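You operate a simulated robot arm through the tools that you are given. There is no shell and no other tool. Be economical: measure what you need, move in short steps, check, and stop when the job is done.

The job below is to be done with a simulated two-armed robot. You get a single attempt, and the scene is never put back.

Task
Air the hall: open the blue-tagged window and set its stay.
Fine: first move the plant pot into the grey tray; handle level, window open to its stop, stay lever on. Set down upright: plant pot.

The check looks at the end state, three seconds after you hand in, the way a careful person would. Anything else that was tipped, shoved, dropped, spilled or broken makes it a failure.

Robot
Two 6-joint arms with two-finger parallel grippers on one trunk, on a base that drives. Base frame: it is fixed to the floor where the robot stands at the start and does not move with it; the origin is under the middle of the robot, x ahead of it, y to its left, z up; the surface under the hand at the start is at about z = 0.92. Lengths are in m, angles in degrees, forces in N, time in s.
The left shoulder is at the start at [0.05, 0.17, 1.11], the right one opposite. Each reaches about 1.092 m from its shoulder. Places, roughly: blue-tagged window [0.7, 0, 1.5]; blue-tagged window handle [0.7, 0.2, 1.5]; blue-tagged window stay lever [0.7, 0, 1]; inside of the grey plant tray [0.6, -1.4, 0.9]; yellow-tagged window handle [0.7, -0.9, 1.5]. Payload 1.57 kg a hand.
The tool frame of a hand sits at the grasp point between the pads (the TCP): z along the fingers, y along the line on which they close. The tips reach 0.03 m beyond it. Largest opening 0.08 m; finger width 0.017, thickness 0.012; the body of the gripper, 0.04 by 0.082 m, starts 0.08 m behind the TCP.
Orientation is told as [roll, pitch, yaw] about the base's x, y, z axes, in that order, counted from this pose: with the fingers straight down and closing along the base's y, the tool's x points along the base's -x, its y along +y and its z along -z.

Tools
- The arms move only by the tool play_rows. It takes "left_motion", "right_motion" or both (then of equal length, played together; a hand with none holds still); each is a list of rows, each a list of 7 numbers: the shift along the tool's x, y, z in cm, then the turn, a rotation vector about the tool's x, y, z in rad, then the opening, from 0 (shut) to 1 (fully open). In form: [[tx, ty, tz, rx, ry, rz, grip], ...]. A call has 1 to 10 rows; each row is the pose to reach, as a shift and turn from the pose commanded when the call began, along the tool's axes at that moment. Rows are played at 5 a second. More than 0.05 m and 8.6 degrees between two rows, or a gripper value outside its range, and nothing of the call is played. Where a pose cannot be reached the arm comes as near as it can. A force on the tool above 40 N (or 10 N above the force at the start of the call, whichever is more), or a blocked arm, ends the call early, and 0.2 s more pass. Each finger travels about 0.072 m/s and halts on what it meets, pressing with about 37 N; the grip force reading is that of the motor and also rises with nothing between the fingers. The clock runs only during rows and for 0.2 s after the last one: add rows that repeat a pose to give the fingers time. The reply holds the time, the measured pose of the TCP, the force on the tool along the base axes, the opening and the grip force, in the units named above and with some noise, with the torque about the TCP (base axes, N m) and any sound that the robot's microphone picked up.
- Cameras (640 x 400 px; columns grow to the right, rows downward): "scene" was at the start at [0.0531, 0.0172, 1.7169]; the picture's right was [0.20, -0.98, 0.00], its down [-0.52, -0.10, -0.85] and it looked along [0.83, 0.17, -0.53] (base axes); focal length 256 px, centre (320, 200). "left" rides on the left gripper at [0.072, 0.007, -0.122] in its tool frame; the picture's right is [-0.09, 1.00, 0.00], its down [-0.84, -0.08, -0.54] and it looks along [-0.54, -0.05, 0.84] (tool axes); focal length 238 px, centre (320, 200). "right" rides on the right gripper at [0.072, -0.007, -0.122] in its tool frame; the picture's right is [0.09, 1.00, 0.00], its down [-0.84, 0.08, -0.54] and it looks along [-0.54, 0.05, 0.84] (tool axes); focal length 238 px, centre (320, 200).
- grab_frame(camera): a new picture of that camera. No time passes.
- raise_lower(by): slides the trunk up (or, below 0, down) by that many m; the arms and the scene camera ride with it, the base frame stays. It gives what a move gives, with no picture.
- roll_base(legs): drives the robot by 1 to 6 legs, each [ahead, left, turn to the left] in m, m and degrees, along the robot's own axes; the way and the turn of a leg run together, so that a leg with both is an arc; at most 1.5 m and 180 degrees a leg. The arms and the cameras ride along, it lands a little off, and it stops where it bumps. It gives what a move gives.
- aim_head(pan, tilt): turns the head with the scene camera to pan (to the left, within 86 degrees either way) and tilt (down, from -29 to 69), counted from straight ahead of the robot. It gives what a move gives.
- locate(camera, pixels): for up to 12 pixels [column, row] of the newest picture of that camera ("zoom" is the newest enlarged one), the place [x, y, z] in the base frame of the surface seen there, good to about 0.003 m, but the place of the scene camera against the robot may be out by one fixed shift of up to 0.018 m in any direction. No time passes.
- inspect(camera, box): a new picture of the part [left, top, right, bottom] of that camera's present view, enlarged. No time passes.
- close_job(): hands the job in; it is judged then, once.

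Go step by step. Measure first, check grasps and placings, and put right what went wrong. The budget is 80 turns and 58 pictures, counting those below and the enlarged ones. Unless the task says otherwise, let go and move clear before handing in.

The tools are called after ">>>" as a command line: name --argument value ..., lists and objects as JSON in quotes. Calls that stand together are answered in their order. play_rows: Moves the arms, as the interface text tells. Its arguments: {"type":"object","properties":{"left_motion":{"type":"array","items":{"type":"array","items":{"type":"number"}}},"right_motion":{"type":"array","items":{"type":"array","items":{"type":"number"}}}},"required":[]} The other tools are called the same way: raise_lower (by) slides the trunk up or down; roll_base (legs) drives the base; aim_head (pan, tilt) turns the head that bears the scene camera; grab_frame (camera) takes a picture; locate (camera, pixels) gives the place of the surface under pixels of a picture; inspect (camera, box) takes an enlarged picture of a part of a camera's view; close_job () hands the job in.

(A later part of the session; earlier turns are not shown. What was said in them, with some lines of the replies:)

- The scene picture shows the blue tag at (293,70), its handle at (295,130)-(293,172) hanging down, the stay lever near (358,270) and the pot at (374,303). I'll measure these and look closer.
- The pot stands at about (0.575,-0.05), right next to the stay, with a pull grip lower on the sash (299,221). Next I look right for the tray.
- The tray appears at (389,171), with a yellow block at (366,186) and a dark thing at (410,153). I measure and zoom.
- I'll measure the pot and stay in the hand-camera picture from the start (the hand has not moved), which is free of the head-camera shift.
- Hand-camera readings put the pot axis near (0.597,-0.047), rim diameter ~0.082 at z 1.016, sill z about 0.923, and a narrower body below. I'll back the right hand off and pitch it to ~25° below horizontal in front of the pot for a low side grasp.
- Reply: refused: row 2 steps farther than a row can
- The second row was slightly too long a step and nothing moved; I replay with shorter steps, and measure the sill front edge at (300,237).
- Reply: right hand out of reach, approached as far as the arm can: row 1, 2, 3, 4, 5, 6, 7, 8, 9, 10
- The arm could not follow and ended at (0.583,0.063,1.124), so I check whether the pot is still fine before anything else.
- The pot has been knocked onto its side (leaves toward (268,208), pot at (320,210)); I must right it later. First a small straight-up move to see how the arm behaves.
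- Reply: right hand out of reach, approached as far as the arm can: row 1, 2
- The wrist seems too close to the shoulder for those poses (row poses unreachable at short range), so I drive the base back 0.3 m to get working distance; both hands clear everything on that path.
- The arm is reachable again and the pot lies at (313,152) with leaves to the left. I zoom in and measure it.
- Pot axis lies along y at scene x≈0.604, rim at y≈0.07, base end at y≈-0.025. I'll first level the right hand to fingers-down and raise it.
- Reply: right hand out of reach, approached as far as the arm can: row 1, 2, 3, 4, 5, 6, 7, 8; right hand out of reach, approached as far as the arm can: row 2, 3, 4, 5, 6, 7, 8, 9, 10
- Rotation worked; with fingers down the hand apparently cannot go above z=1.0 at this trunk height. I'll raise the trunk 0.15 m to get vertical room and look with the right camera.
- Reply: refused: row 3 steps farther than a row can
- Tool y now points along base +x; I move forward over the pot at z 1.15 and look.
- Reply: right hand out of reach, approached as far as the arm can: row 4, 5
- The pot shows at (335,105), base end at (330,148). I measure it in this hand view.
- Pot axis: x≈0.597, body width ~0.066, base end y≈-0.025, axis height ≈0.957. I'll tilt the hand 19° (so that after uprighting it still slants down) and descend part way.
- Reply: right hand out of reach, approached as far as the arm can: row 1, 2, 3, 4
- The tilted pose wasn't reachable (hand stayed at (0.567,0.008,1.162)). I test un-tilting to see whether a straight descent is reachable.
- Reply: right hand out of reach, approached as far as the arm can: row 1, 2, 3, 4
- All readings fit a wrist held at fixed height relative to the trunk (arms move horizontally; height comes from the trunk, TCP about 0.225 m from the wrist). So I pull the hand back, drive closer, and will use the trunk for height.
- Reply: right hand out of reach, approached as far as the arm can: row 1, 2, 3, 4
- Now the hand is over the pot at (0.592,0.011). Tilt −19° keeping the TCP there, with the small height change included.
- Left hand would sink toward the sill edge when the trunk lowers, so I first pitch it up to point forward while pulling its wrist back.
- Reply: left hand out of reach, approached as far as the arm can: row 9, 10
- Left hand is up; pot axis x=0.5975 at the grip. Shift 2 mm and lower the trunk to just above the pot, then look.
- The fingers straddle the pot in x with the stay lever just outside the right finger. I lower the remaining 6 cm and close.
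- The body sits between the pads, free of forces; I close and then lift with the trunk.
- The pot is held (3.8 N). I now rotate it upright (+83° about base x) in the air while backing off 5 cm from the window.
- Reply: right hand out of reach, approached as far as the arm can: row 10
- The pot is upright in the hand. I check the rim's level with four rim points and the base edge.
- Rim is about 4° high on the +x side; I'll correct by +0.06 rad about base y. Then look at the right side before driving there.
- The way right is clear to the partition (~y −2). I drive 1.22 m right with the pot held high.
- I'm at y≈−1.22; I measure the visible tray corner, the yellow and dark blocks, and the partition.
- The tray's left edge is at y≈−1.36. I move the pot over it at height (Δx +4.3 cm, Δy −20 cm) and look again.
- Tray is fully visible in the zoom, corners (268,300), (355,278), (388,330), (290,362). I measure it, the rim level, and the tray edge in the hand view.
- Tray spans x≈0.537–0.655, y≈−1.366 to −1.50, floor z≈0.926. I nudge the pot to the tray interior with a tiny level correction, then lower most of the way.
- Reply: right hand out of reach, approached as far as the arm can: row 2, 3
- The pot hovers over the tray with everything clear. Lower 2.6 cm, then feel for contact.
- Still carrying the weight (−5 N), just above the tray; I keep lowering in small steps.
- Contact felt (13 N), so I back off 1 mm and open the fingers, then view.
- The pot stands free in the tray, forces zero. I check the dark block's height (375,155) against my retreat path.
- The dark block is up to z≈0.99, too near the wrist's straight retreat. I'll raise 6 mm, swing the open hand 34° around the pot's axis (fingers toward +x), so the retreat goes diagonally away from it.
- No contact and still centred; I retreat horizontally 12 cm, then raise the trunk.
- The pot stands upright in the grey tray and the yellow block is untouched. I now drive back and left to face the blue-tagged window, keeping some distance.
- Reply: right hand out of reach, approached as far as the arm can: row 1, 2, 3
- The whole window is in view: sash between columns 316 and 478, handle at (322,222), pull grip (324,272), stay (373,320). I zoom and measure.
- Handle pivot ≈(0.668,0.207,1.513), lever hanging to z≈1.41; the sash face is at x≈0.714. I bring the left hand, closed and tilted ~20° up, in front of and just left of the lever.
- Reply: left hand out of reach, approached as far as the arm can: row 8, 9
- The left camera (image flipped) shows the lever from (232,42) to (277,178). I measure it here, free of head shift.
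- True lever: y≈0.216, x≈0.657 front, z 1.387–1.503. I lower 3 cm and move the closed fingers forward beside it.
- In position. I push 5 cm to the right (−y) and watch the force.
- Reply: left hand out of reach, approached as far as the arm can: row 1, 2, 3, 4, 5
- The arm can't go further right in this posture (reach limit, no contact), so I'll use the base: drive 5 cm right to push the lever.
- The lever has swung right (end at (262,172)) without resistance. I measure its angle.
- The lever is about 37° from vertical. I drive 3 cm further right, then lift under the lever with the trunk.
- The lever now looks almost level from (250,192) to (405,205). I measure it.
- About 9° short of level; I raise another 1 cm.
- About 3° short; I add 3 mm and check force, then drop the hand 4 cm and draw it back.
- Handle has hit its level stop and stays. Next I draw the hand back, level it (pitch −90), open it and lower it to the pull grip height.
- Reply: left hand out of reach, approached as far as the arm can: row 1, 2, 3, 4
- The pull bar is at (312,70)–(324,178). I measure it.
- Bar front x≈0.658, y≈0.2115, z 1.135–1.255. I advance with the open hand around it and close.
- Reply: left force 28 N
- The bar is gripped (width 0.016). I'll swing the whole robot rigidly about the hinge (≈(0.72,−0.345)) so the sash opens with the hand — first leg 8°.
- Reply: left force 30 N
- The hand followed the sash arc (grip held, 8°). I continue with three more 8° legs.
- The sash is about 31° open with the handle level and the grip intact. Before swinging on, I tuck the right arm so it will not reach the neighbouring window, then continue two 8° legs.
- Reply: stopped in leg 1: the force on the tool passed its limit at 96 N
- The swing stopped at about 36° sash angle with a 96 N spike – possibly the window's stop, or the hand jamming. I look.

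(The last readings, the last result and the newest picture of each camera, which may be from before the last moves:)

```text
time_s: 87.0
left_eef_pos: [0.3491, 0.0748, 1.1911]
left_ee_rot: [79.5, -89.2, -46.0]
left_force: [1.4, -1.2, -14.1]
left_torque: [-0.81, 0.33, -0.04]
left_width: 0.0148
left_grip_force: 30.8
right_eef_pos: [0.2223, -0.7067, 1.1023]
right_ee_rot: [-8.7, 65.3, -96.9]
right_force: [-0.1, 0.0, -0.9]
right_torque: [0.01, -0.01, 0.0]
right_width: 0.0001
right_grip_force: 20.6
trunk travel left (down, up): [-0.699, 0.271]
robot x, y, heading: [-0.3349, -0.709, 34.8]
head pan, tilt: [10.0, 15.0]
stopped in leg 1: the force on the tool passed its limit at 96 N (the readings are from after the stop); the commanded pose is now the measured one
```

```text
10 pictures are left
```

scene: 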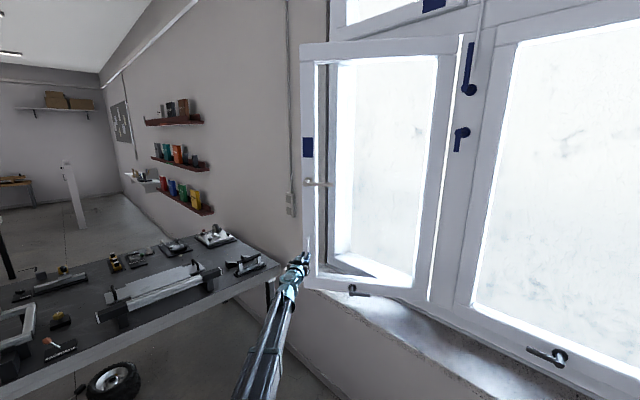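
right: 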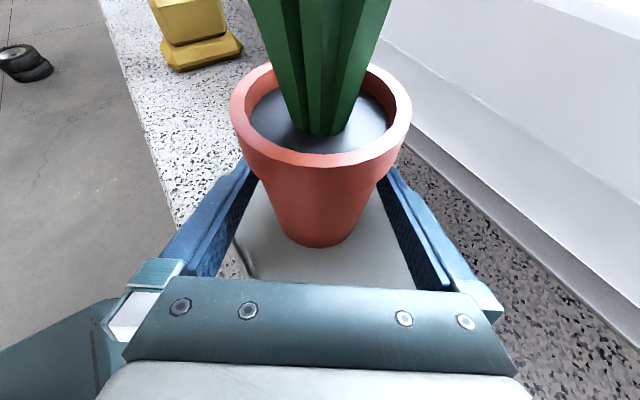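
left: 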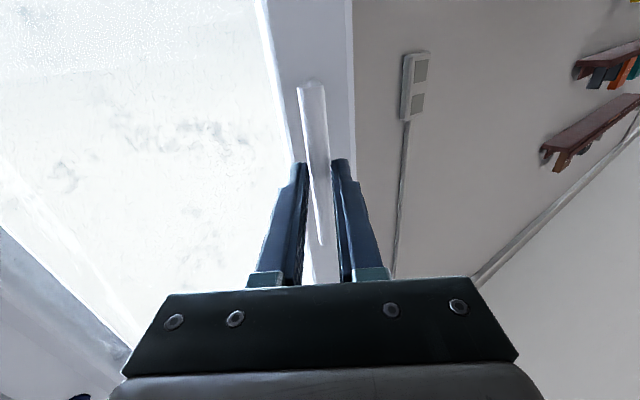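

The bar is still firmly in the fingers. I pull gently by arm along the opening tangent (force-limited) to see whether the sash really is at its stop.

>>> play_rows --left_motion '[[0, -0.1, -1, 0, 0, 0, 0], [0, -0.2, -2, 0, 0, 0, 0], [0, -0.3, -3, 0, 0, 0, 0], [0, -0.3, -3, 0, 0, 0, 0]]'

```text
time_s: 88.0
left_eef_pos: [0.3248, 0.0559, 1.1932]
left_ee_rot: [85.8, -89.0, -52.2]
left_force: [0.8, -0.1, -0.1]
left_torque: [0.02, -0.01, 0.07]
left_width: 0.0001
left_grip_force: 21.6
right_eef_pos: [0.2233, -0.7094, 1.1034]
right_ee_rot: [-8.5, 65.3, -96.8]
right_force: [0.1, 0.0, 0.3]
right_torque: [0.01, -0.01, -0.02]
right_width: 0.0
right_grip_force: 21.3
trunk travel left (down, up): [-0.699, 0.271]
robot x, y, heading: [-0.3374, -0.7131, 35.1]
head pan, tilt: [10.0, 15.0]
```

The bar slipped out of the fingers, so the sash resisted – consistent with a hard stop at ~36°. I check where the sash is now and view the stay lever.

>>> aim_head --pan 10 --tilt 25

>>> grab_frame --camera "scene"

```text
time_s: 88.8
left_eef_pos: [0.3253, 0.0553, 1.1933]
left_ee_rot: [86.4, -89.2, -52.7]
left_force: [-0.1, 0.1, 0.0]
left_torque: [0.03, 0.0, -0.02]
left_width: 0.0
left_grip_force: 21.7
right_eef_pos: [0.2223, -0.7088, 1.1028]
right_ee_rot: [-8.7, 65.2, -96.9]
right_force: [-0.7, 0.7, -0.8]
right_torque: [0.0, -0.04, -0.01]
right_width: 0.0001
right_grip_force: 21.4
trunk travel left (down, up): [-0.699, 0.271]
robot x, y, heading: [-0.3306, -0.7113, 35.0]
head pan, tilt: [10.0, 25.0]
```

```text
9 pictures are left
```

scene: 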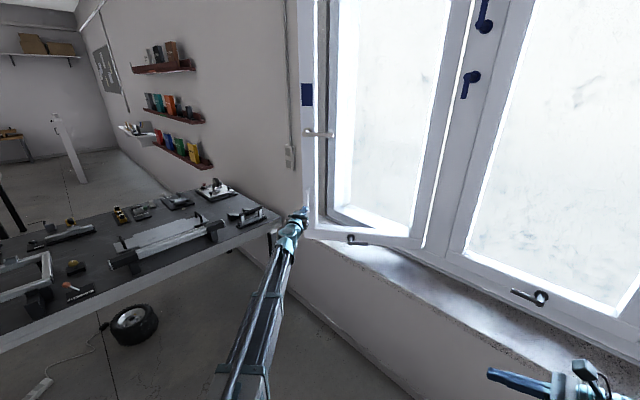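

>>> locate --camera "scene" --pixels '[[308, 220], [310, 180], [420, 180], [317, 132], [333, 134], [350, 236], [350, 242], [366, 241], [400, 242], [340, 232], [435, 150]]'

>>> inspect --camera "scene" --box '[290, 180, 430, 270]'

```text
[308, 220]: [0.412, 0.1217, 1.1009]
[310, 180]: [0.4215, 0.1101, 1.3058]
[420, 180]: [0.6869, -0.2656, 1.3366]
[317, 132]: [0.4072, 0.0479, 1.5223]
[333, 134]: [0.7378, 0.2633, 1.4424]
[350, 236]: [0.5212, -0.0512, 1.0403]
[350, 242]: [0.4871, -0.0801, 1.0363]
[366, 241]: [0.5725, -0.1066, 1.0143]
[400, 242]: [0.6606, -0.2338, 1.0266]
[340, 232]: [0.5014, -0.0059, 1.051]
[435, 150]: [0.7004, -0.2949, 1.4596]
```

```text
4.44 times, centred on (360, 225) of scene
```

zoom: 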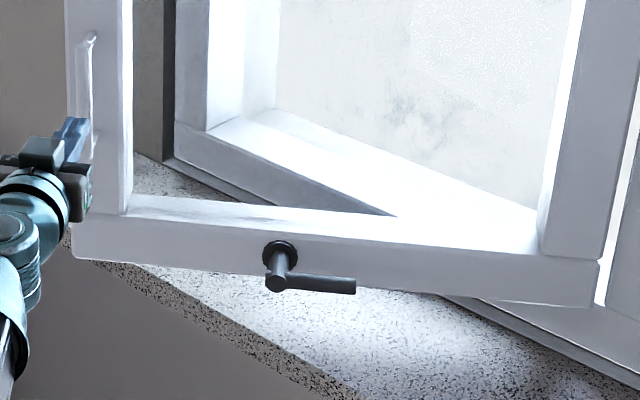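

The sash is ~35° open at its stop and stayed there; the stay's lever points toward the hinge, pivot about (0.475,−0.08), end ≈(0.514,−0.145), z≈1.025. I back the left hand off, drive sideways, and lower to bring the closed fingers above the lever's end.

>>> play_rows --left_motion '[[0, 0, -2.5, 0, 0, 0, 0], [0, 0, -5, 0, 0, 0, 0], [0, 0, -5, 0, 0, 0, 0]]'

>>> roll_base --legs '[[0, -0.255, 0]]'

>>> raise_lower --by -0.1

>>> grab_frame --camera "left"

```text
time_s: 89.6
left_eef_pos: [0.2856, 0.0281, 1.1937]
left_ee_rot: [86.0, -89.1, -52.3]
left_force: [-0.3, 0.0, 0.4]
left_torque: [0.02, 0.03, 0.01]
left_width: 0.0
left_grip_force: 20.8
right_eef_pos: [0.2219, -0.7095, 1.1026]
right_ee_rot: [-8.6, 65.2, -96.7]
right_force: [0.0, -0.2, -0.3]
right_torque: [0.01, -0.03, -0.03]
right_width: 0.0001
right_grip_force: 21.3
trunk travel left (down, up): [-0.699, 0.271]
robot x, y, heading: [-0.3313, -0.7152, 35.1]
head pan, tilt: [10.0, 25.0]
```

```text
time_s: 91.4
left_eef_pos: [0.432, -0.1792, 1.1936]
left_ee_rot: [86.4, -89.0, -52.7]
left_force: [-0.5, -0.4, 0.3]
left_torque: [-0.01, 0.03, 0.02]
left_width: 0.0003
left_grip_force: 21.4
right_eef_pos: [0.3678, -0.9169, 1.1018]
right_ee_rot: [-8.6, 65.4, -96.9]
right_force: [-0.2, -0.2, -0.2]
right_torque: [0.03, 0.02, 0.03]
right_width: 0.0
right_grip_force: 20.8
trunk travel left (down, up): [-0.699, 0.271]
robot x, y, heading: [-0.1882, -0.9183, 35.1]
head pan, tilt: [10.0, 25.0]
```

```text
time_s: 92.7
left_eef_pos: [0.4316, -0.179, 1.0938]
left_ee_rot: [86.5, -89.1, -53.0]
left_force: [-0.6, 0.5, -0.4]
left_torque: [-0.01, 0.02, 0.03]
left_width: 0.0
left_grip_force: 21.4
right_eef_pos: [0.3674, -0.9164, 1.003]
right_ee_rot: [-8.6, 65.2, -96.8]
right_force: [-0.5, 0.4, 0.7]
right_torque: [0.0, 0.0, 0.0]
right_width: 0.0
right_grip_force: 21.2
trunk travel left (down, up): [-0.599, 0.371]
robot x, y, heading: [-0.1852, -0.9169, 35.1]
head pan, tilt: [10.0, 25.0]
```

```text
7 pictures are left
```

left: 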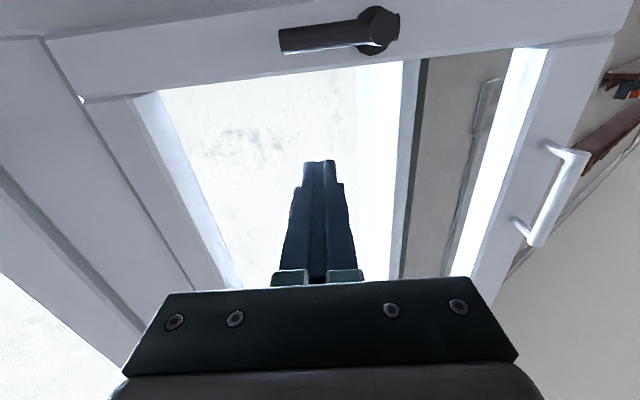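

The lever is seen from (282,42) (end) to (372,38) (boss). I measure it.

>>> locate --camera "left" --pixels '[[285, 40], [300, 38], [330, 33], [368, 32], [380, 25], [300, 50], [330, 46], [420, 20]]'

```text
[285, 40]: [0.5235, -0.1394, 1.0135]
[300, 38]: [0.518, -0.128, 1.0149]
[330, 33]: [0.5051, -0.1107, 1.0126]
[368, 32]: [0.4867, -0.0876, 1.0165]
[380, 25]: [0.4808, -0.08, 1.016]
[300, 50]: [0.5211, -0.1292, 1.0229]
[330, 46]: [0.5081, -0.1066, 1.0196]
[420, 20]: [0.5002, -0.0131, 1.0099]
```

Lever axis near its end ≈(0.524,−0.123,1.018). I advance the closed fingers above it and lower until just pressing down.

>>> play_rows --left_motion '[[0, -0.2, 3.2, 0, 0, 0, 0], [0, -0.5, 6.4, 0, 0, 0, 0], [0, -0.7, 9.5, 0, 0, 0, 0], [0, -0.7, 9.5, 0, 0, 0, 0]]'

>>> raise_lower --by -0.055

>>> raise_lower --by -0.015

```text
time_s: 93.7
left_eef_pos: [0.5159, -0.1323, 1.0938]
left_ee_rot: [88.0, -89.1, -54.6]
left_force: [-0.5, -0.2, -0.6]
left_torque: [-0.01, 0.03, 0.0]
left_width: 0.0
left_grip_force: 21.3
right_eef_pos: [0.3666, -0.9141, 1.0025]
right_ee_rot: [-8.5, 65.3, -96.7]
right_force: [0.1, 0.5, -0.2]
right_torque: [0.0, -0.02, -0.02]
right_width: 0.0
right_grip_force: 20.9
trunk travel left (down, up): [-0.599, 0.371]
robot x, y, heading: [-0.1883, -0.9189, 35.1]
head pan, tilt: [10.0, 25.0]
```

```text
time_s: 94.7
left_eef_pos: [0.5157, -0.1337, 1.0392]
left_ee_rot: [88.7, -89.0, -55.0]
left_force: [-0.4, -0.3, 0.3]
left_torque: [0.04, -0.01, 0.0]
left_width: 0.0
left_grip_force: 21.2
right_eef_pos: [0.368, -0.9154, 0.948]
right_ee_rot: [-8.5, 65.3, -96.8]
right_force: [-0.2, 0.7, -0.2]
right_torque: [0.02, 0.01, 0.01]
right_width: 0.0001
right_grip_force: 21.5
trunk travel left (down, up): [-0.544, 0.426]
robot x, y, heading: [-0.1858, -0.9169, 35.2]
head pan, tilt: [10.0, 25.0]
```

```text
time_s: 95.2
left_eef_pos: [0.5145, -0.1336, 1.0322]
left_ee_rot: [99.5, -89.3, -65.9]
left_force: [1.9, 0.6, 27.4]
left_torque: [0.22, -0.3, 0.21]
left_width: 0.0
left_grip_force: 21.2
right_eef_pos: [0.3654, -0.9169, 0.9404]
right_ee_rot: [-8.4, 65.3, -96.6]
right_force: [-0.5, 0.0, 0.1]
right_torque: [-0.02, 0.01, -0.01]
right_width: 0.0002
right_grip_force: 21.3
trunk travel left (down, up): [-0.535, 0.435]
robot x, y, heading: [-0.1891, -0.915, 35.3]
head pan, tilt: [10.0, 25.0]
stopped: the force on the tool passed its limit at 54 N (the readings are from after the stop); the commanded pose is now the measured one
```

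Pressing down is blocked (54 N), so the lever turns the other way. I go around and come up from below.

>>> raise_lower --by 0.02

>>> play_rows --left_motion '[[0, 0, -4, 0, 0, 0, 0], [0, 0, -8, 0, 0, 0, 0], [0, 0, -8, 0, 0, 0, 0]]'

>>> raise_lower --by -0.064

>>> grab_frame --camera "left"

```text
time_s: 95.8
left_eef_pos: [0.5162, -0.1319, 1.0493]
left_ee_rot: [88.7, -89.2, -55.2]
left_force: [0.7, 0.1, 0.3]
left_torque: [0.01, -0.01, -0.02]
left_width: 0.0
left_grip_force: 21.6
right_eef_pos: [0.3684, -0.9152, 0.9582]
right_ee_rot: [-8.6, 65.3, -96.8]
right_force: [-0.4, -0.4, -0.6]
right_torque: [0.03, 0.0, 0.02]
right_width: 0.0
right_grip_force: 20.8
trunk travel left (down, up): [-0.555, 0.415]
robot x, y, heading: [-0.1879, -0.9194, 35.2]
head pan, tilt: [10.0, 25.0]
```

```text
time_s: 96.6
left_eef_pos: [0.4495, -0.176, 1.0489]
left_ee_rot: [83.6, -89.1, -50.0]
left_force: [0.5, 0.3, 0.1]
left_torque: [-0.06, 0.01, 0.01]
left_width: 0.0001
left_grip_force: 21.8
right_eef_pos: [0.3682, -0.9157, 0.9589]
right_ee_rot: [-8.5, 65.2, -96.6]
right_force: [-0.5, 0.4, -0.1]
right_torque: [-0.02, 0.01, 0.0]
right_width: 0.0001
right_grip_force: 21.4
trunk travel left (down, up): [-0.555, 0.415]
robot x, y, heading: [-0.1863, -0.9171, 34.9]
head pan, tilt: [10.0, 25.0]
```

```text
time_s: 97.7
left_eef_pos: [0.4477, -0.1766, 0.9846]
left_ee_rot: [83.8, -89.2, -50.1]
left_force: [-0.3, 0.3, 0.2]
left_torque: [0.04, 0.0, 0.03]
left_width: 0.0
left_grip_force: 20.9
right_eef_pos: [0.369, -0.9158, 0.8952]
right_ee_rot: [-8.4, 65.3, -96.8]
right_force: [-0.2, 0.2, 0.0]
right_torque: [0.01, 0.0, -0.02]
right_width: 0.0003
right_grip_force: 21.6
trunk travel left (down, up): [-0.491, 0.479]
robot x, y, heading: [-0.1896, -0.9195, 35.1]
head pan, tilt: [10.0, 25.0]
```

```text
6 pictures are left
```

left: 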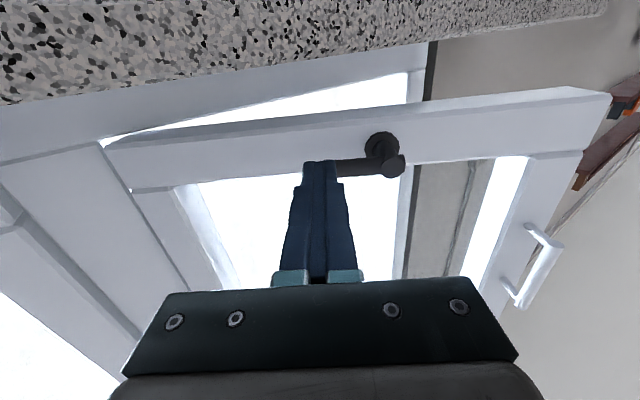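

The fingers are below and at the lever's end. I advance 7.5 cm, shifted 1 cm toward the pivot, then raise.

>>> play_rows --left_motion '[[0, 0.5, 3.5, 0, 0, 0, 0], [0, 1, 7.5, 0, 0, 0, 0], [0, 1, 7.5, 0, 0, 0, 0]]'

>>> raise_lower --by 0.025

>>> raise_lower --by 0.02

>>> grab_frame --camera "left"

```text
time_s: 98.5
left_eef_pos: [0.5067, -0.127, 0.9848]
left_ee_rot: [86.5, -89.2, -52.8]
left_force: [0.1, 0.6, 0.1]
left_torque: [-0.01, 0.02, 0.0]
left_width: 0.0002
left_grip_force: 21.5
right_eef_pos: [0.3676, -0.9153, 0.8955]
right_ee_rot: [-8.5, 65.3, -96.8]
right_force: [-0.2, 0.0, 0.3]
right_torque: [0.0, 0.01, 0.02]
right_width: 0.0002
right_grip_force: 21.5
trunk travel left (down, up): [-0.491, 0.479]
robot x, y, heading: [-0.1866, -0.9139, 35.1]
head pan, tilt: [10.0, 25.0]
```

```text
time_s: 99.2
left_eef_pos: [0.507, -0.126, 1.0102]
left_ee_rot: [86.9, -89.2, -53.1]
left_force: [0.1, 0.4, 0.6]
left_torque: [-0.03, 0.0, 0.01]
left_width: 0.0
left_grip_force: 21.6
right_eef_pos: [0.3677, -0.9154, 0.9202]
right_ee_rot: [-8.5, 65.3, -96.8]
right_force: [0.5, 0.0, 0.4]
right_torque: [-0.01, 0.05, 0.0]
right_width: 0.0001
right_grip_force: 21.7
trunk travel left (down, up): [-0.516, 0.454]
robot x, y, heading: [-0.1881, -0.9174, 35.2]
head pan, tilt: [10.0, 25.0]
```

```text
time_s: 99.8
left_eef_pos: [0.5074, -0.1269, 1.0308]
left_ee_rot: [86.8, -89.2, -53.1]
left_force: [0.4, 0.1, -0.1]
left_torque: [0.01, -0.01, 0.01]
left_width: 0.0
left_grip_force: 21.2
right_eef_pos: [0.3676, -0.9166, 0.9395]
right_ee_rot: [-8.6, 65.3, -96.8]
right_force: [0.4, 0.1, -0.4]
right_torque: [0.0, 0.02, -0.02]
right_width: 0.0
right_grip_force: 19.9
trunk travel left (down, up): [-0.536, 0.434]
robot x, y, heading: [-0.1882, -0.9122, 35.2]
head pan, tilt: [10.0, 25.0]
```

```text
5 pictures are left
```

left: 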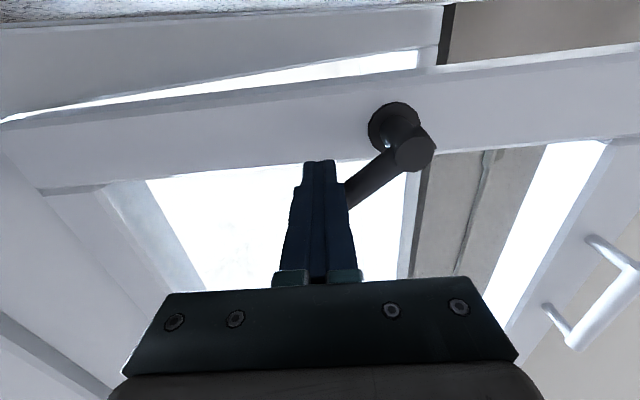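

The lever swings up (now ~40°). I raise 2.5 cm more and then push it sideways toward vertical, force-limited.

>>> raise_lower --by 0.025

>>> play_rows --left_motion '[[0, 0.7, 0, 0, 0, 0, 0], [0, 1.4, 0, 0, 0, 0, 0], [0, 2.0, 0, 0, 0, 0, 0], [0, 2.5, 0, 0, 0, 0, 0], [0, 2.5, 0, 0, 0, 0, 0]]'

>>> grab_frame --camera "left"

```text
time_s: 100.5
left_eef_pos: [0.5068, -0.1277, 1.0544]
left_ee_rot: [86.6, -89.1, -53.0]
left_force: [-0.1, -0.3, 0.5]
left_torque: [0.04, 0.02, 0.03]
left_width: 0.0003
left_grip_force: 21.4
right_eef_pos: [0.3679, -0.9149, 0.9654]
right_ee_rot: [-8.5, 65.2, -96.9]
right_force: [-0.3, -0.2, -0.1]
right_torque: [0.04, -0.01, -0.02]
right_width: 0.0
right_grip_force: 21.0
trunk travel left (down, up): [-0.561, 0.409]
robot x, y, heading: [-0.1877, -0.9176, 35.2]
head pan, tilt: [10.0, 25.0]
```

```text
time_s: 101.7
left_eef_pos: [0.4939, -0.1072, 1.0561]
left_ee_rot: [91.9, -89.2, -58.3]
left_force: [0.5, -0.4, 1.9]
left_torque: [0.0, -0.01, -0.01]
left_width: 0.0
left_grip_force: 21.4
right_eef_pos: [0.3667, -0.9159, 0.9641]
right_ee_rot: [-8.5, 65.4, -96.8]
right_force: [-0.1, -0.4, -0.1]
right_torque: [0.02, -0.02, 0.01]
right_width: 0.0001
right_grip_force: 21.1
trunk travel left (down, up): [-0.561, 0.409]
robot x, y, heading: [-0.19, -0.918, 35.3]
head pan, tilt: [10.0, 25.0]
```

```text
4 pictures are left
```

left: 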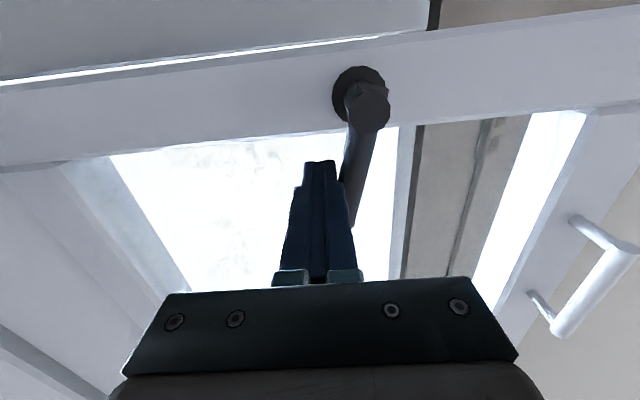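

The lever is almost upright (boss (365,100) to (355,220)) with no resistance yet; I continue pushing until it meets its stop.

>>> play_rows --left_motion '[[0, 0.5, 0, 0, 0, 0, 0], [0, 1.0, 0, 0, 0, 0, 0], [0, 1.5, 0, 0, 0, 0, 0], [0, 2.0, 0, 0, 0, 0, 0], [0, 2.5, 0, 0, 0, 0, 0]]'

```text
time_s: 103.1
left_eef_pos: [0.4865, -0.0964, 1.0556]
left_ee_rot: [90.0, -89.2, -57.6]
left_force: [1.8, -6.5, -1.1]
left_torque: [-0.02, 0.03, -0.08]
left_width: 0.0002
left_grip_force: 21.1
right_eef_pos: [0.3684, -0.9179, 0.9652]
right_ee_rot: [-8.5, 65.3, -96.9]
right_force: [-0.4, 0.6, -0.2]
right_torque: [-0.05, 0.02, -0.01]
right_width: 0.0
right_grip_force: 21.5
trunk travel left (down, up): [-0.561, 0.409]
robot x, y, heading: [-0.187, -0.9187, 35.0]
head pan, tilt: [10.0, 25.0]
stopped in row 5 (left hand): the force on the tool passed its limit at 41 N (the readings are from after the stop); the commanded pose is now the measured one
```

Firm stop met (41 N) with the lever upright. I ease off sideways, back away, and take a verifying look.

>>> play_rows --left_motion '[[0, -1.5, 0, 0, 0, 0, 0], [0, -1.5, -4, 0, 0, 0, 0], [0, -1.5, -8, 0, 0, 0, 0], [0, -1.5, -12, 0, 0, 0, 0], [0, -1.5, -12, 0, 0, 0, 0]]'

>>> aim_head --pan 12 --tilt 20

>>> grab_frame --camera "scene"

```text
time_s: 104.3
left_eef_pos: [0.3924, -0.1717, 1.0562]
left_ee_rot: [95.4, -89.2, -62.7]
left_force: [0.3, 0.3, 0.0]
left_torque: [0.0, 0.0, -0.01]
left_width: 0.0
left_grip_force: 21.2
right_eef_pos: [0.3668, -0.917, 0.9654]
right_ee_rot: [-8.5, 65.4, -96.8]
right_force: [-0.7, -0.5, 0.4]
right_torque: [0.02, -0.02, -0.01]
right_width: 0.0002
right_grip_force: 20.9
trunk travel left (down, up): [-0.561, 0.409]
robot x, y, heading: [-0.1875, -0.9181, 35.3]
head pan, tilt: [10.0, 25.0]
```

```text
time_s: 105.0
left_eef_pos: [0.3933, -0.171, 1.0554]
left_ee_rot: [95.0, -89.2, -62.4]
left_force: [-0.7, -0.4, -0.5]
left_torque: [0.01, 0.0, 0.01]
left_width: 0.0002
left_grip_force: 21.3
right_eef_pos: [0.3672, -0.9172, 0.9638]
right_ee_rot: [-8.5, 65.2, -97.0]
right_force: [1.0, 0.7, -0.6]
right_torque: [-0.02, -0.02, 0.03]
right_width: 0.0002
right_grip_force: 21.2
trunk travel left (down, up): [-0.561, 0.409]
robot x, y, heading: [-0.1903, -0.9202, 35.3]
head pan, tilt: [12.0, 20.0]
```

```text
3 pictures are left
```

scene: 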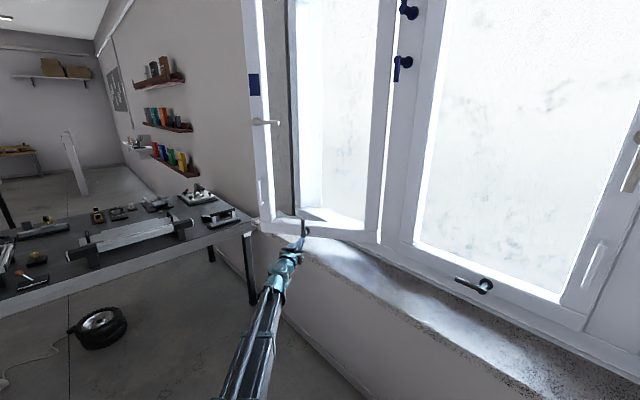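

I measure the sash plane, the handle level and the lever from this view.

>>> locate --camera "scene" --pixels '[[258, 160], [268, 222], [330, 233], [365, 238], [372, 205], [256, 121], [277, 123], [268, 122], [306, 232], [305, 224]]'

>>> inspect --camera "scene" --box '[240, 100, 400, 260]'

```text
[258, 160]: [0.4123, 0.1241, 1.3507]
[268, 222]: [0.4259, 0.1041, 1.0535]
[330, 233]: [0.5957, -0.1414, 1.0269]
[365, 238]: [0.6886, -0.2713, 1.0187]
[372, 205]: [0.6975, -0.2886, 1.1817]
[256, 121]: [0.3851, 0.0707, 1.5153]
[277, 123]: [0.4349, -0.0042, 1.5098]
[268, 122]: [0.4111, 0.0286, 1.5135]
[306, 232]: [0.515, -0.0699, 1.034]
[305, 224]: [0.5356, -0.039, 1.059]
```

```text
2.50 times, centred on (320, 180) of scene
```

zoom: 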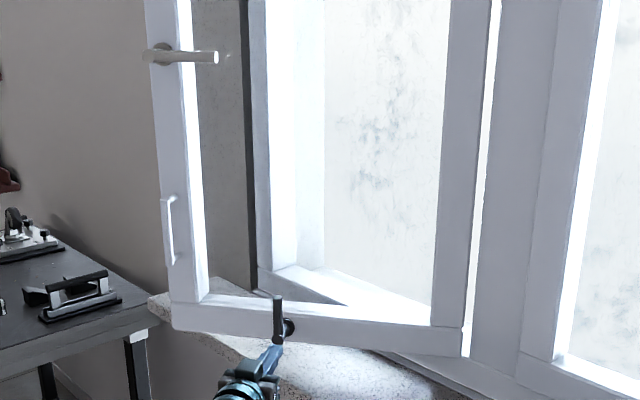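

The sash stands at 35°, unchanged, the handle is level and the stay lever upright against its stop. I back the robot clear and take a last look at the tray.

>>> roll_base --legs '[[-0.2, 0, 0]]'

>>> aim_head --pan -60 --tilt 30

>>> grab_frame --camera "scene"

```text
time_s: 106.6
left_eef_pos: [0.2228, -0.2855, 1.0537]
left_ee_rot: [96.1, -89.1, -63.1]
left_force: [-0.4, 0.0, 0.3]
left_torque: [0.0, 0.01, 0.01]
left_width: 0.0002
left_grip_force: 20.9
right_eef_pos: [0.2024, -1.0314, 0.965]
right_ee_rot: [-8.5, 65.2, -96.6]
right_force: [-0.2, 0.6, 0.4]
right_torque: [-0.03, 0.01, -0.02]
right_width: 0.0
right_grip_force: 21.8
trunk travel left (down, up): [-0.561, 0.409]
robot x, y, heading: [-0.3499, -1.0343, 35.0]
head pan, tilt: [12.0, 20.0]
```

```text
time_s: 108.0
left_eef_pos: [0.2238, -0.286, 1.0545]
left_ee_rot: [95.0, -89.2, -62.1]
left_force: [-0.2, -0.6, -0.6]
left_torque: [-0.02, -0.01, -0.03]
left_width: 0.0
left_grip_force: 21.2
right_eef_pos: [0.2026, -1.0308, 0.9651]
right_ee_rot: [-8.5, 65.3, -96.6]
right_force: [0.7, 0.3, -0.1]
right_torque: [0.0, 0.01, 0.03]
right_width: 0.0
right_grip_force: 21.9
trunk travel left (down, up): [-0.561, 0.409]
robot x, y, heading: [-0.3532, -1.0331, 35.1]
head pan, tilt: [-60.0, 30.0]
```

```text
1 pictures are left
```

scene: 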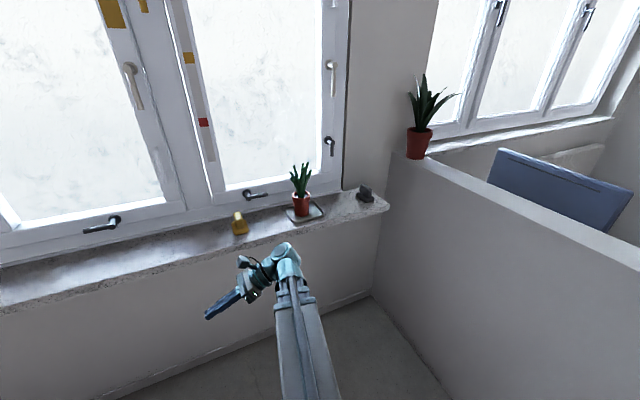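

The pot stands upright in the tray at (301,203), the blocks are in place and both hands are clear, so I hand in.

>>> close_job

```text
The job is handed in.
```

I handed the job in with the plant pot upright in the grey tray, the blue-tagged window open, its handle level and its stay lever on.

- **Plant pot:** early on I knocked it over on the sill while moving the right arm. I picked it up, turned it upright in the air and set it in the tray. The last picture shows it standing there. I saw no spilled soil, but I did not check the sill closely for it.
- **Handle:** I turned it until it met its stop, and it stayed there.
- **Window:** it opens to about 35°, where it stopped hard. I took this as its stop because the pull grip slipped out of the fingers when I pulled further. I did not push the window from the other side to confirm.
- **Stay lever:** it would not go down, so I turned it up until it met a firm stop. I took upright as "on"; nothing else confirmed which way is on.

Both hands are clear, and the yellow and dark blocks on the sill are where they were.
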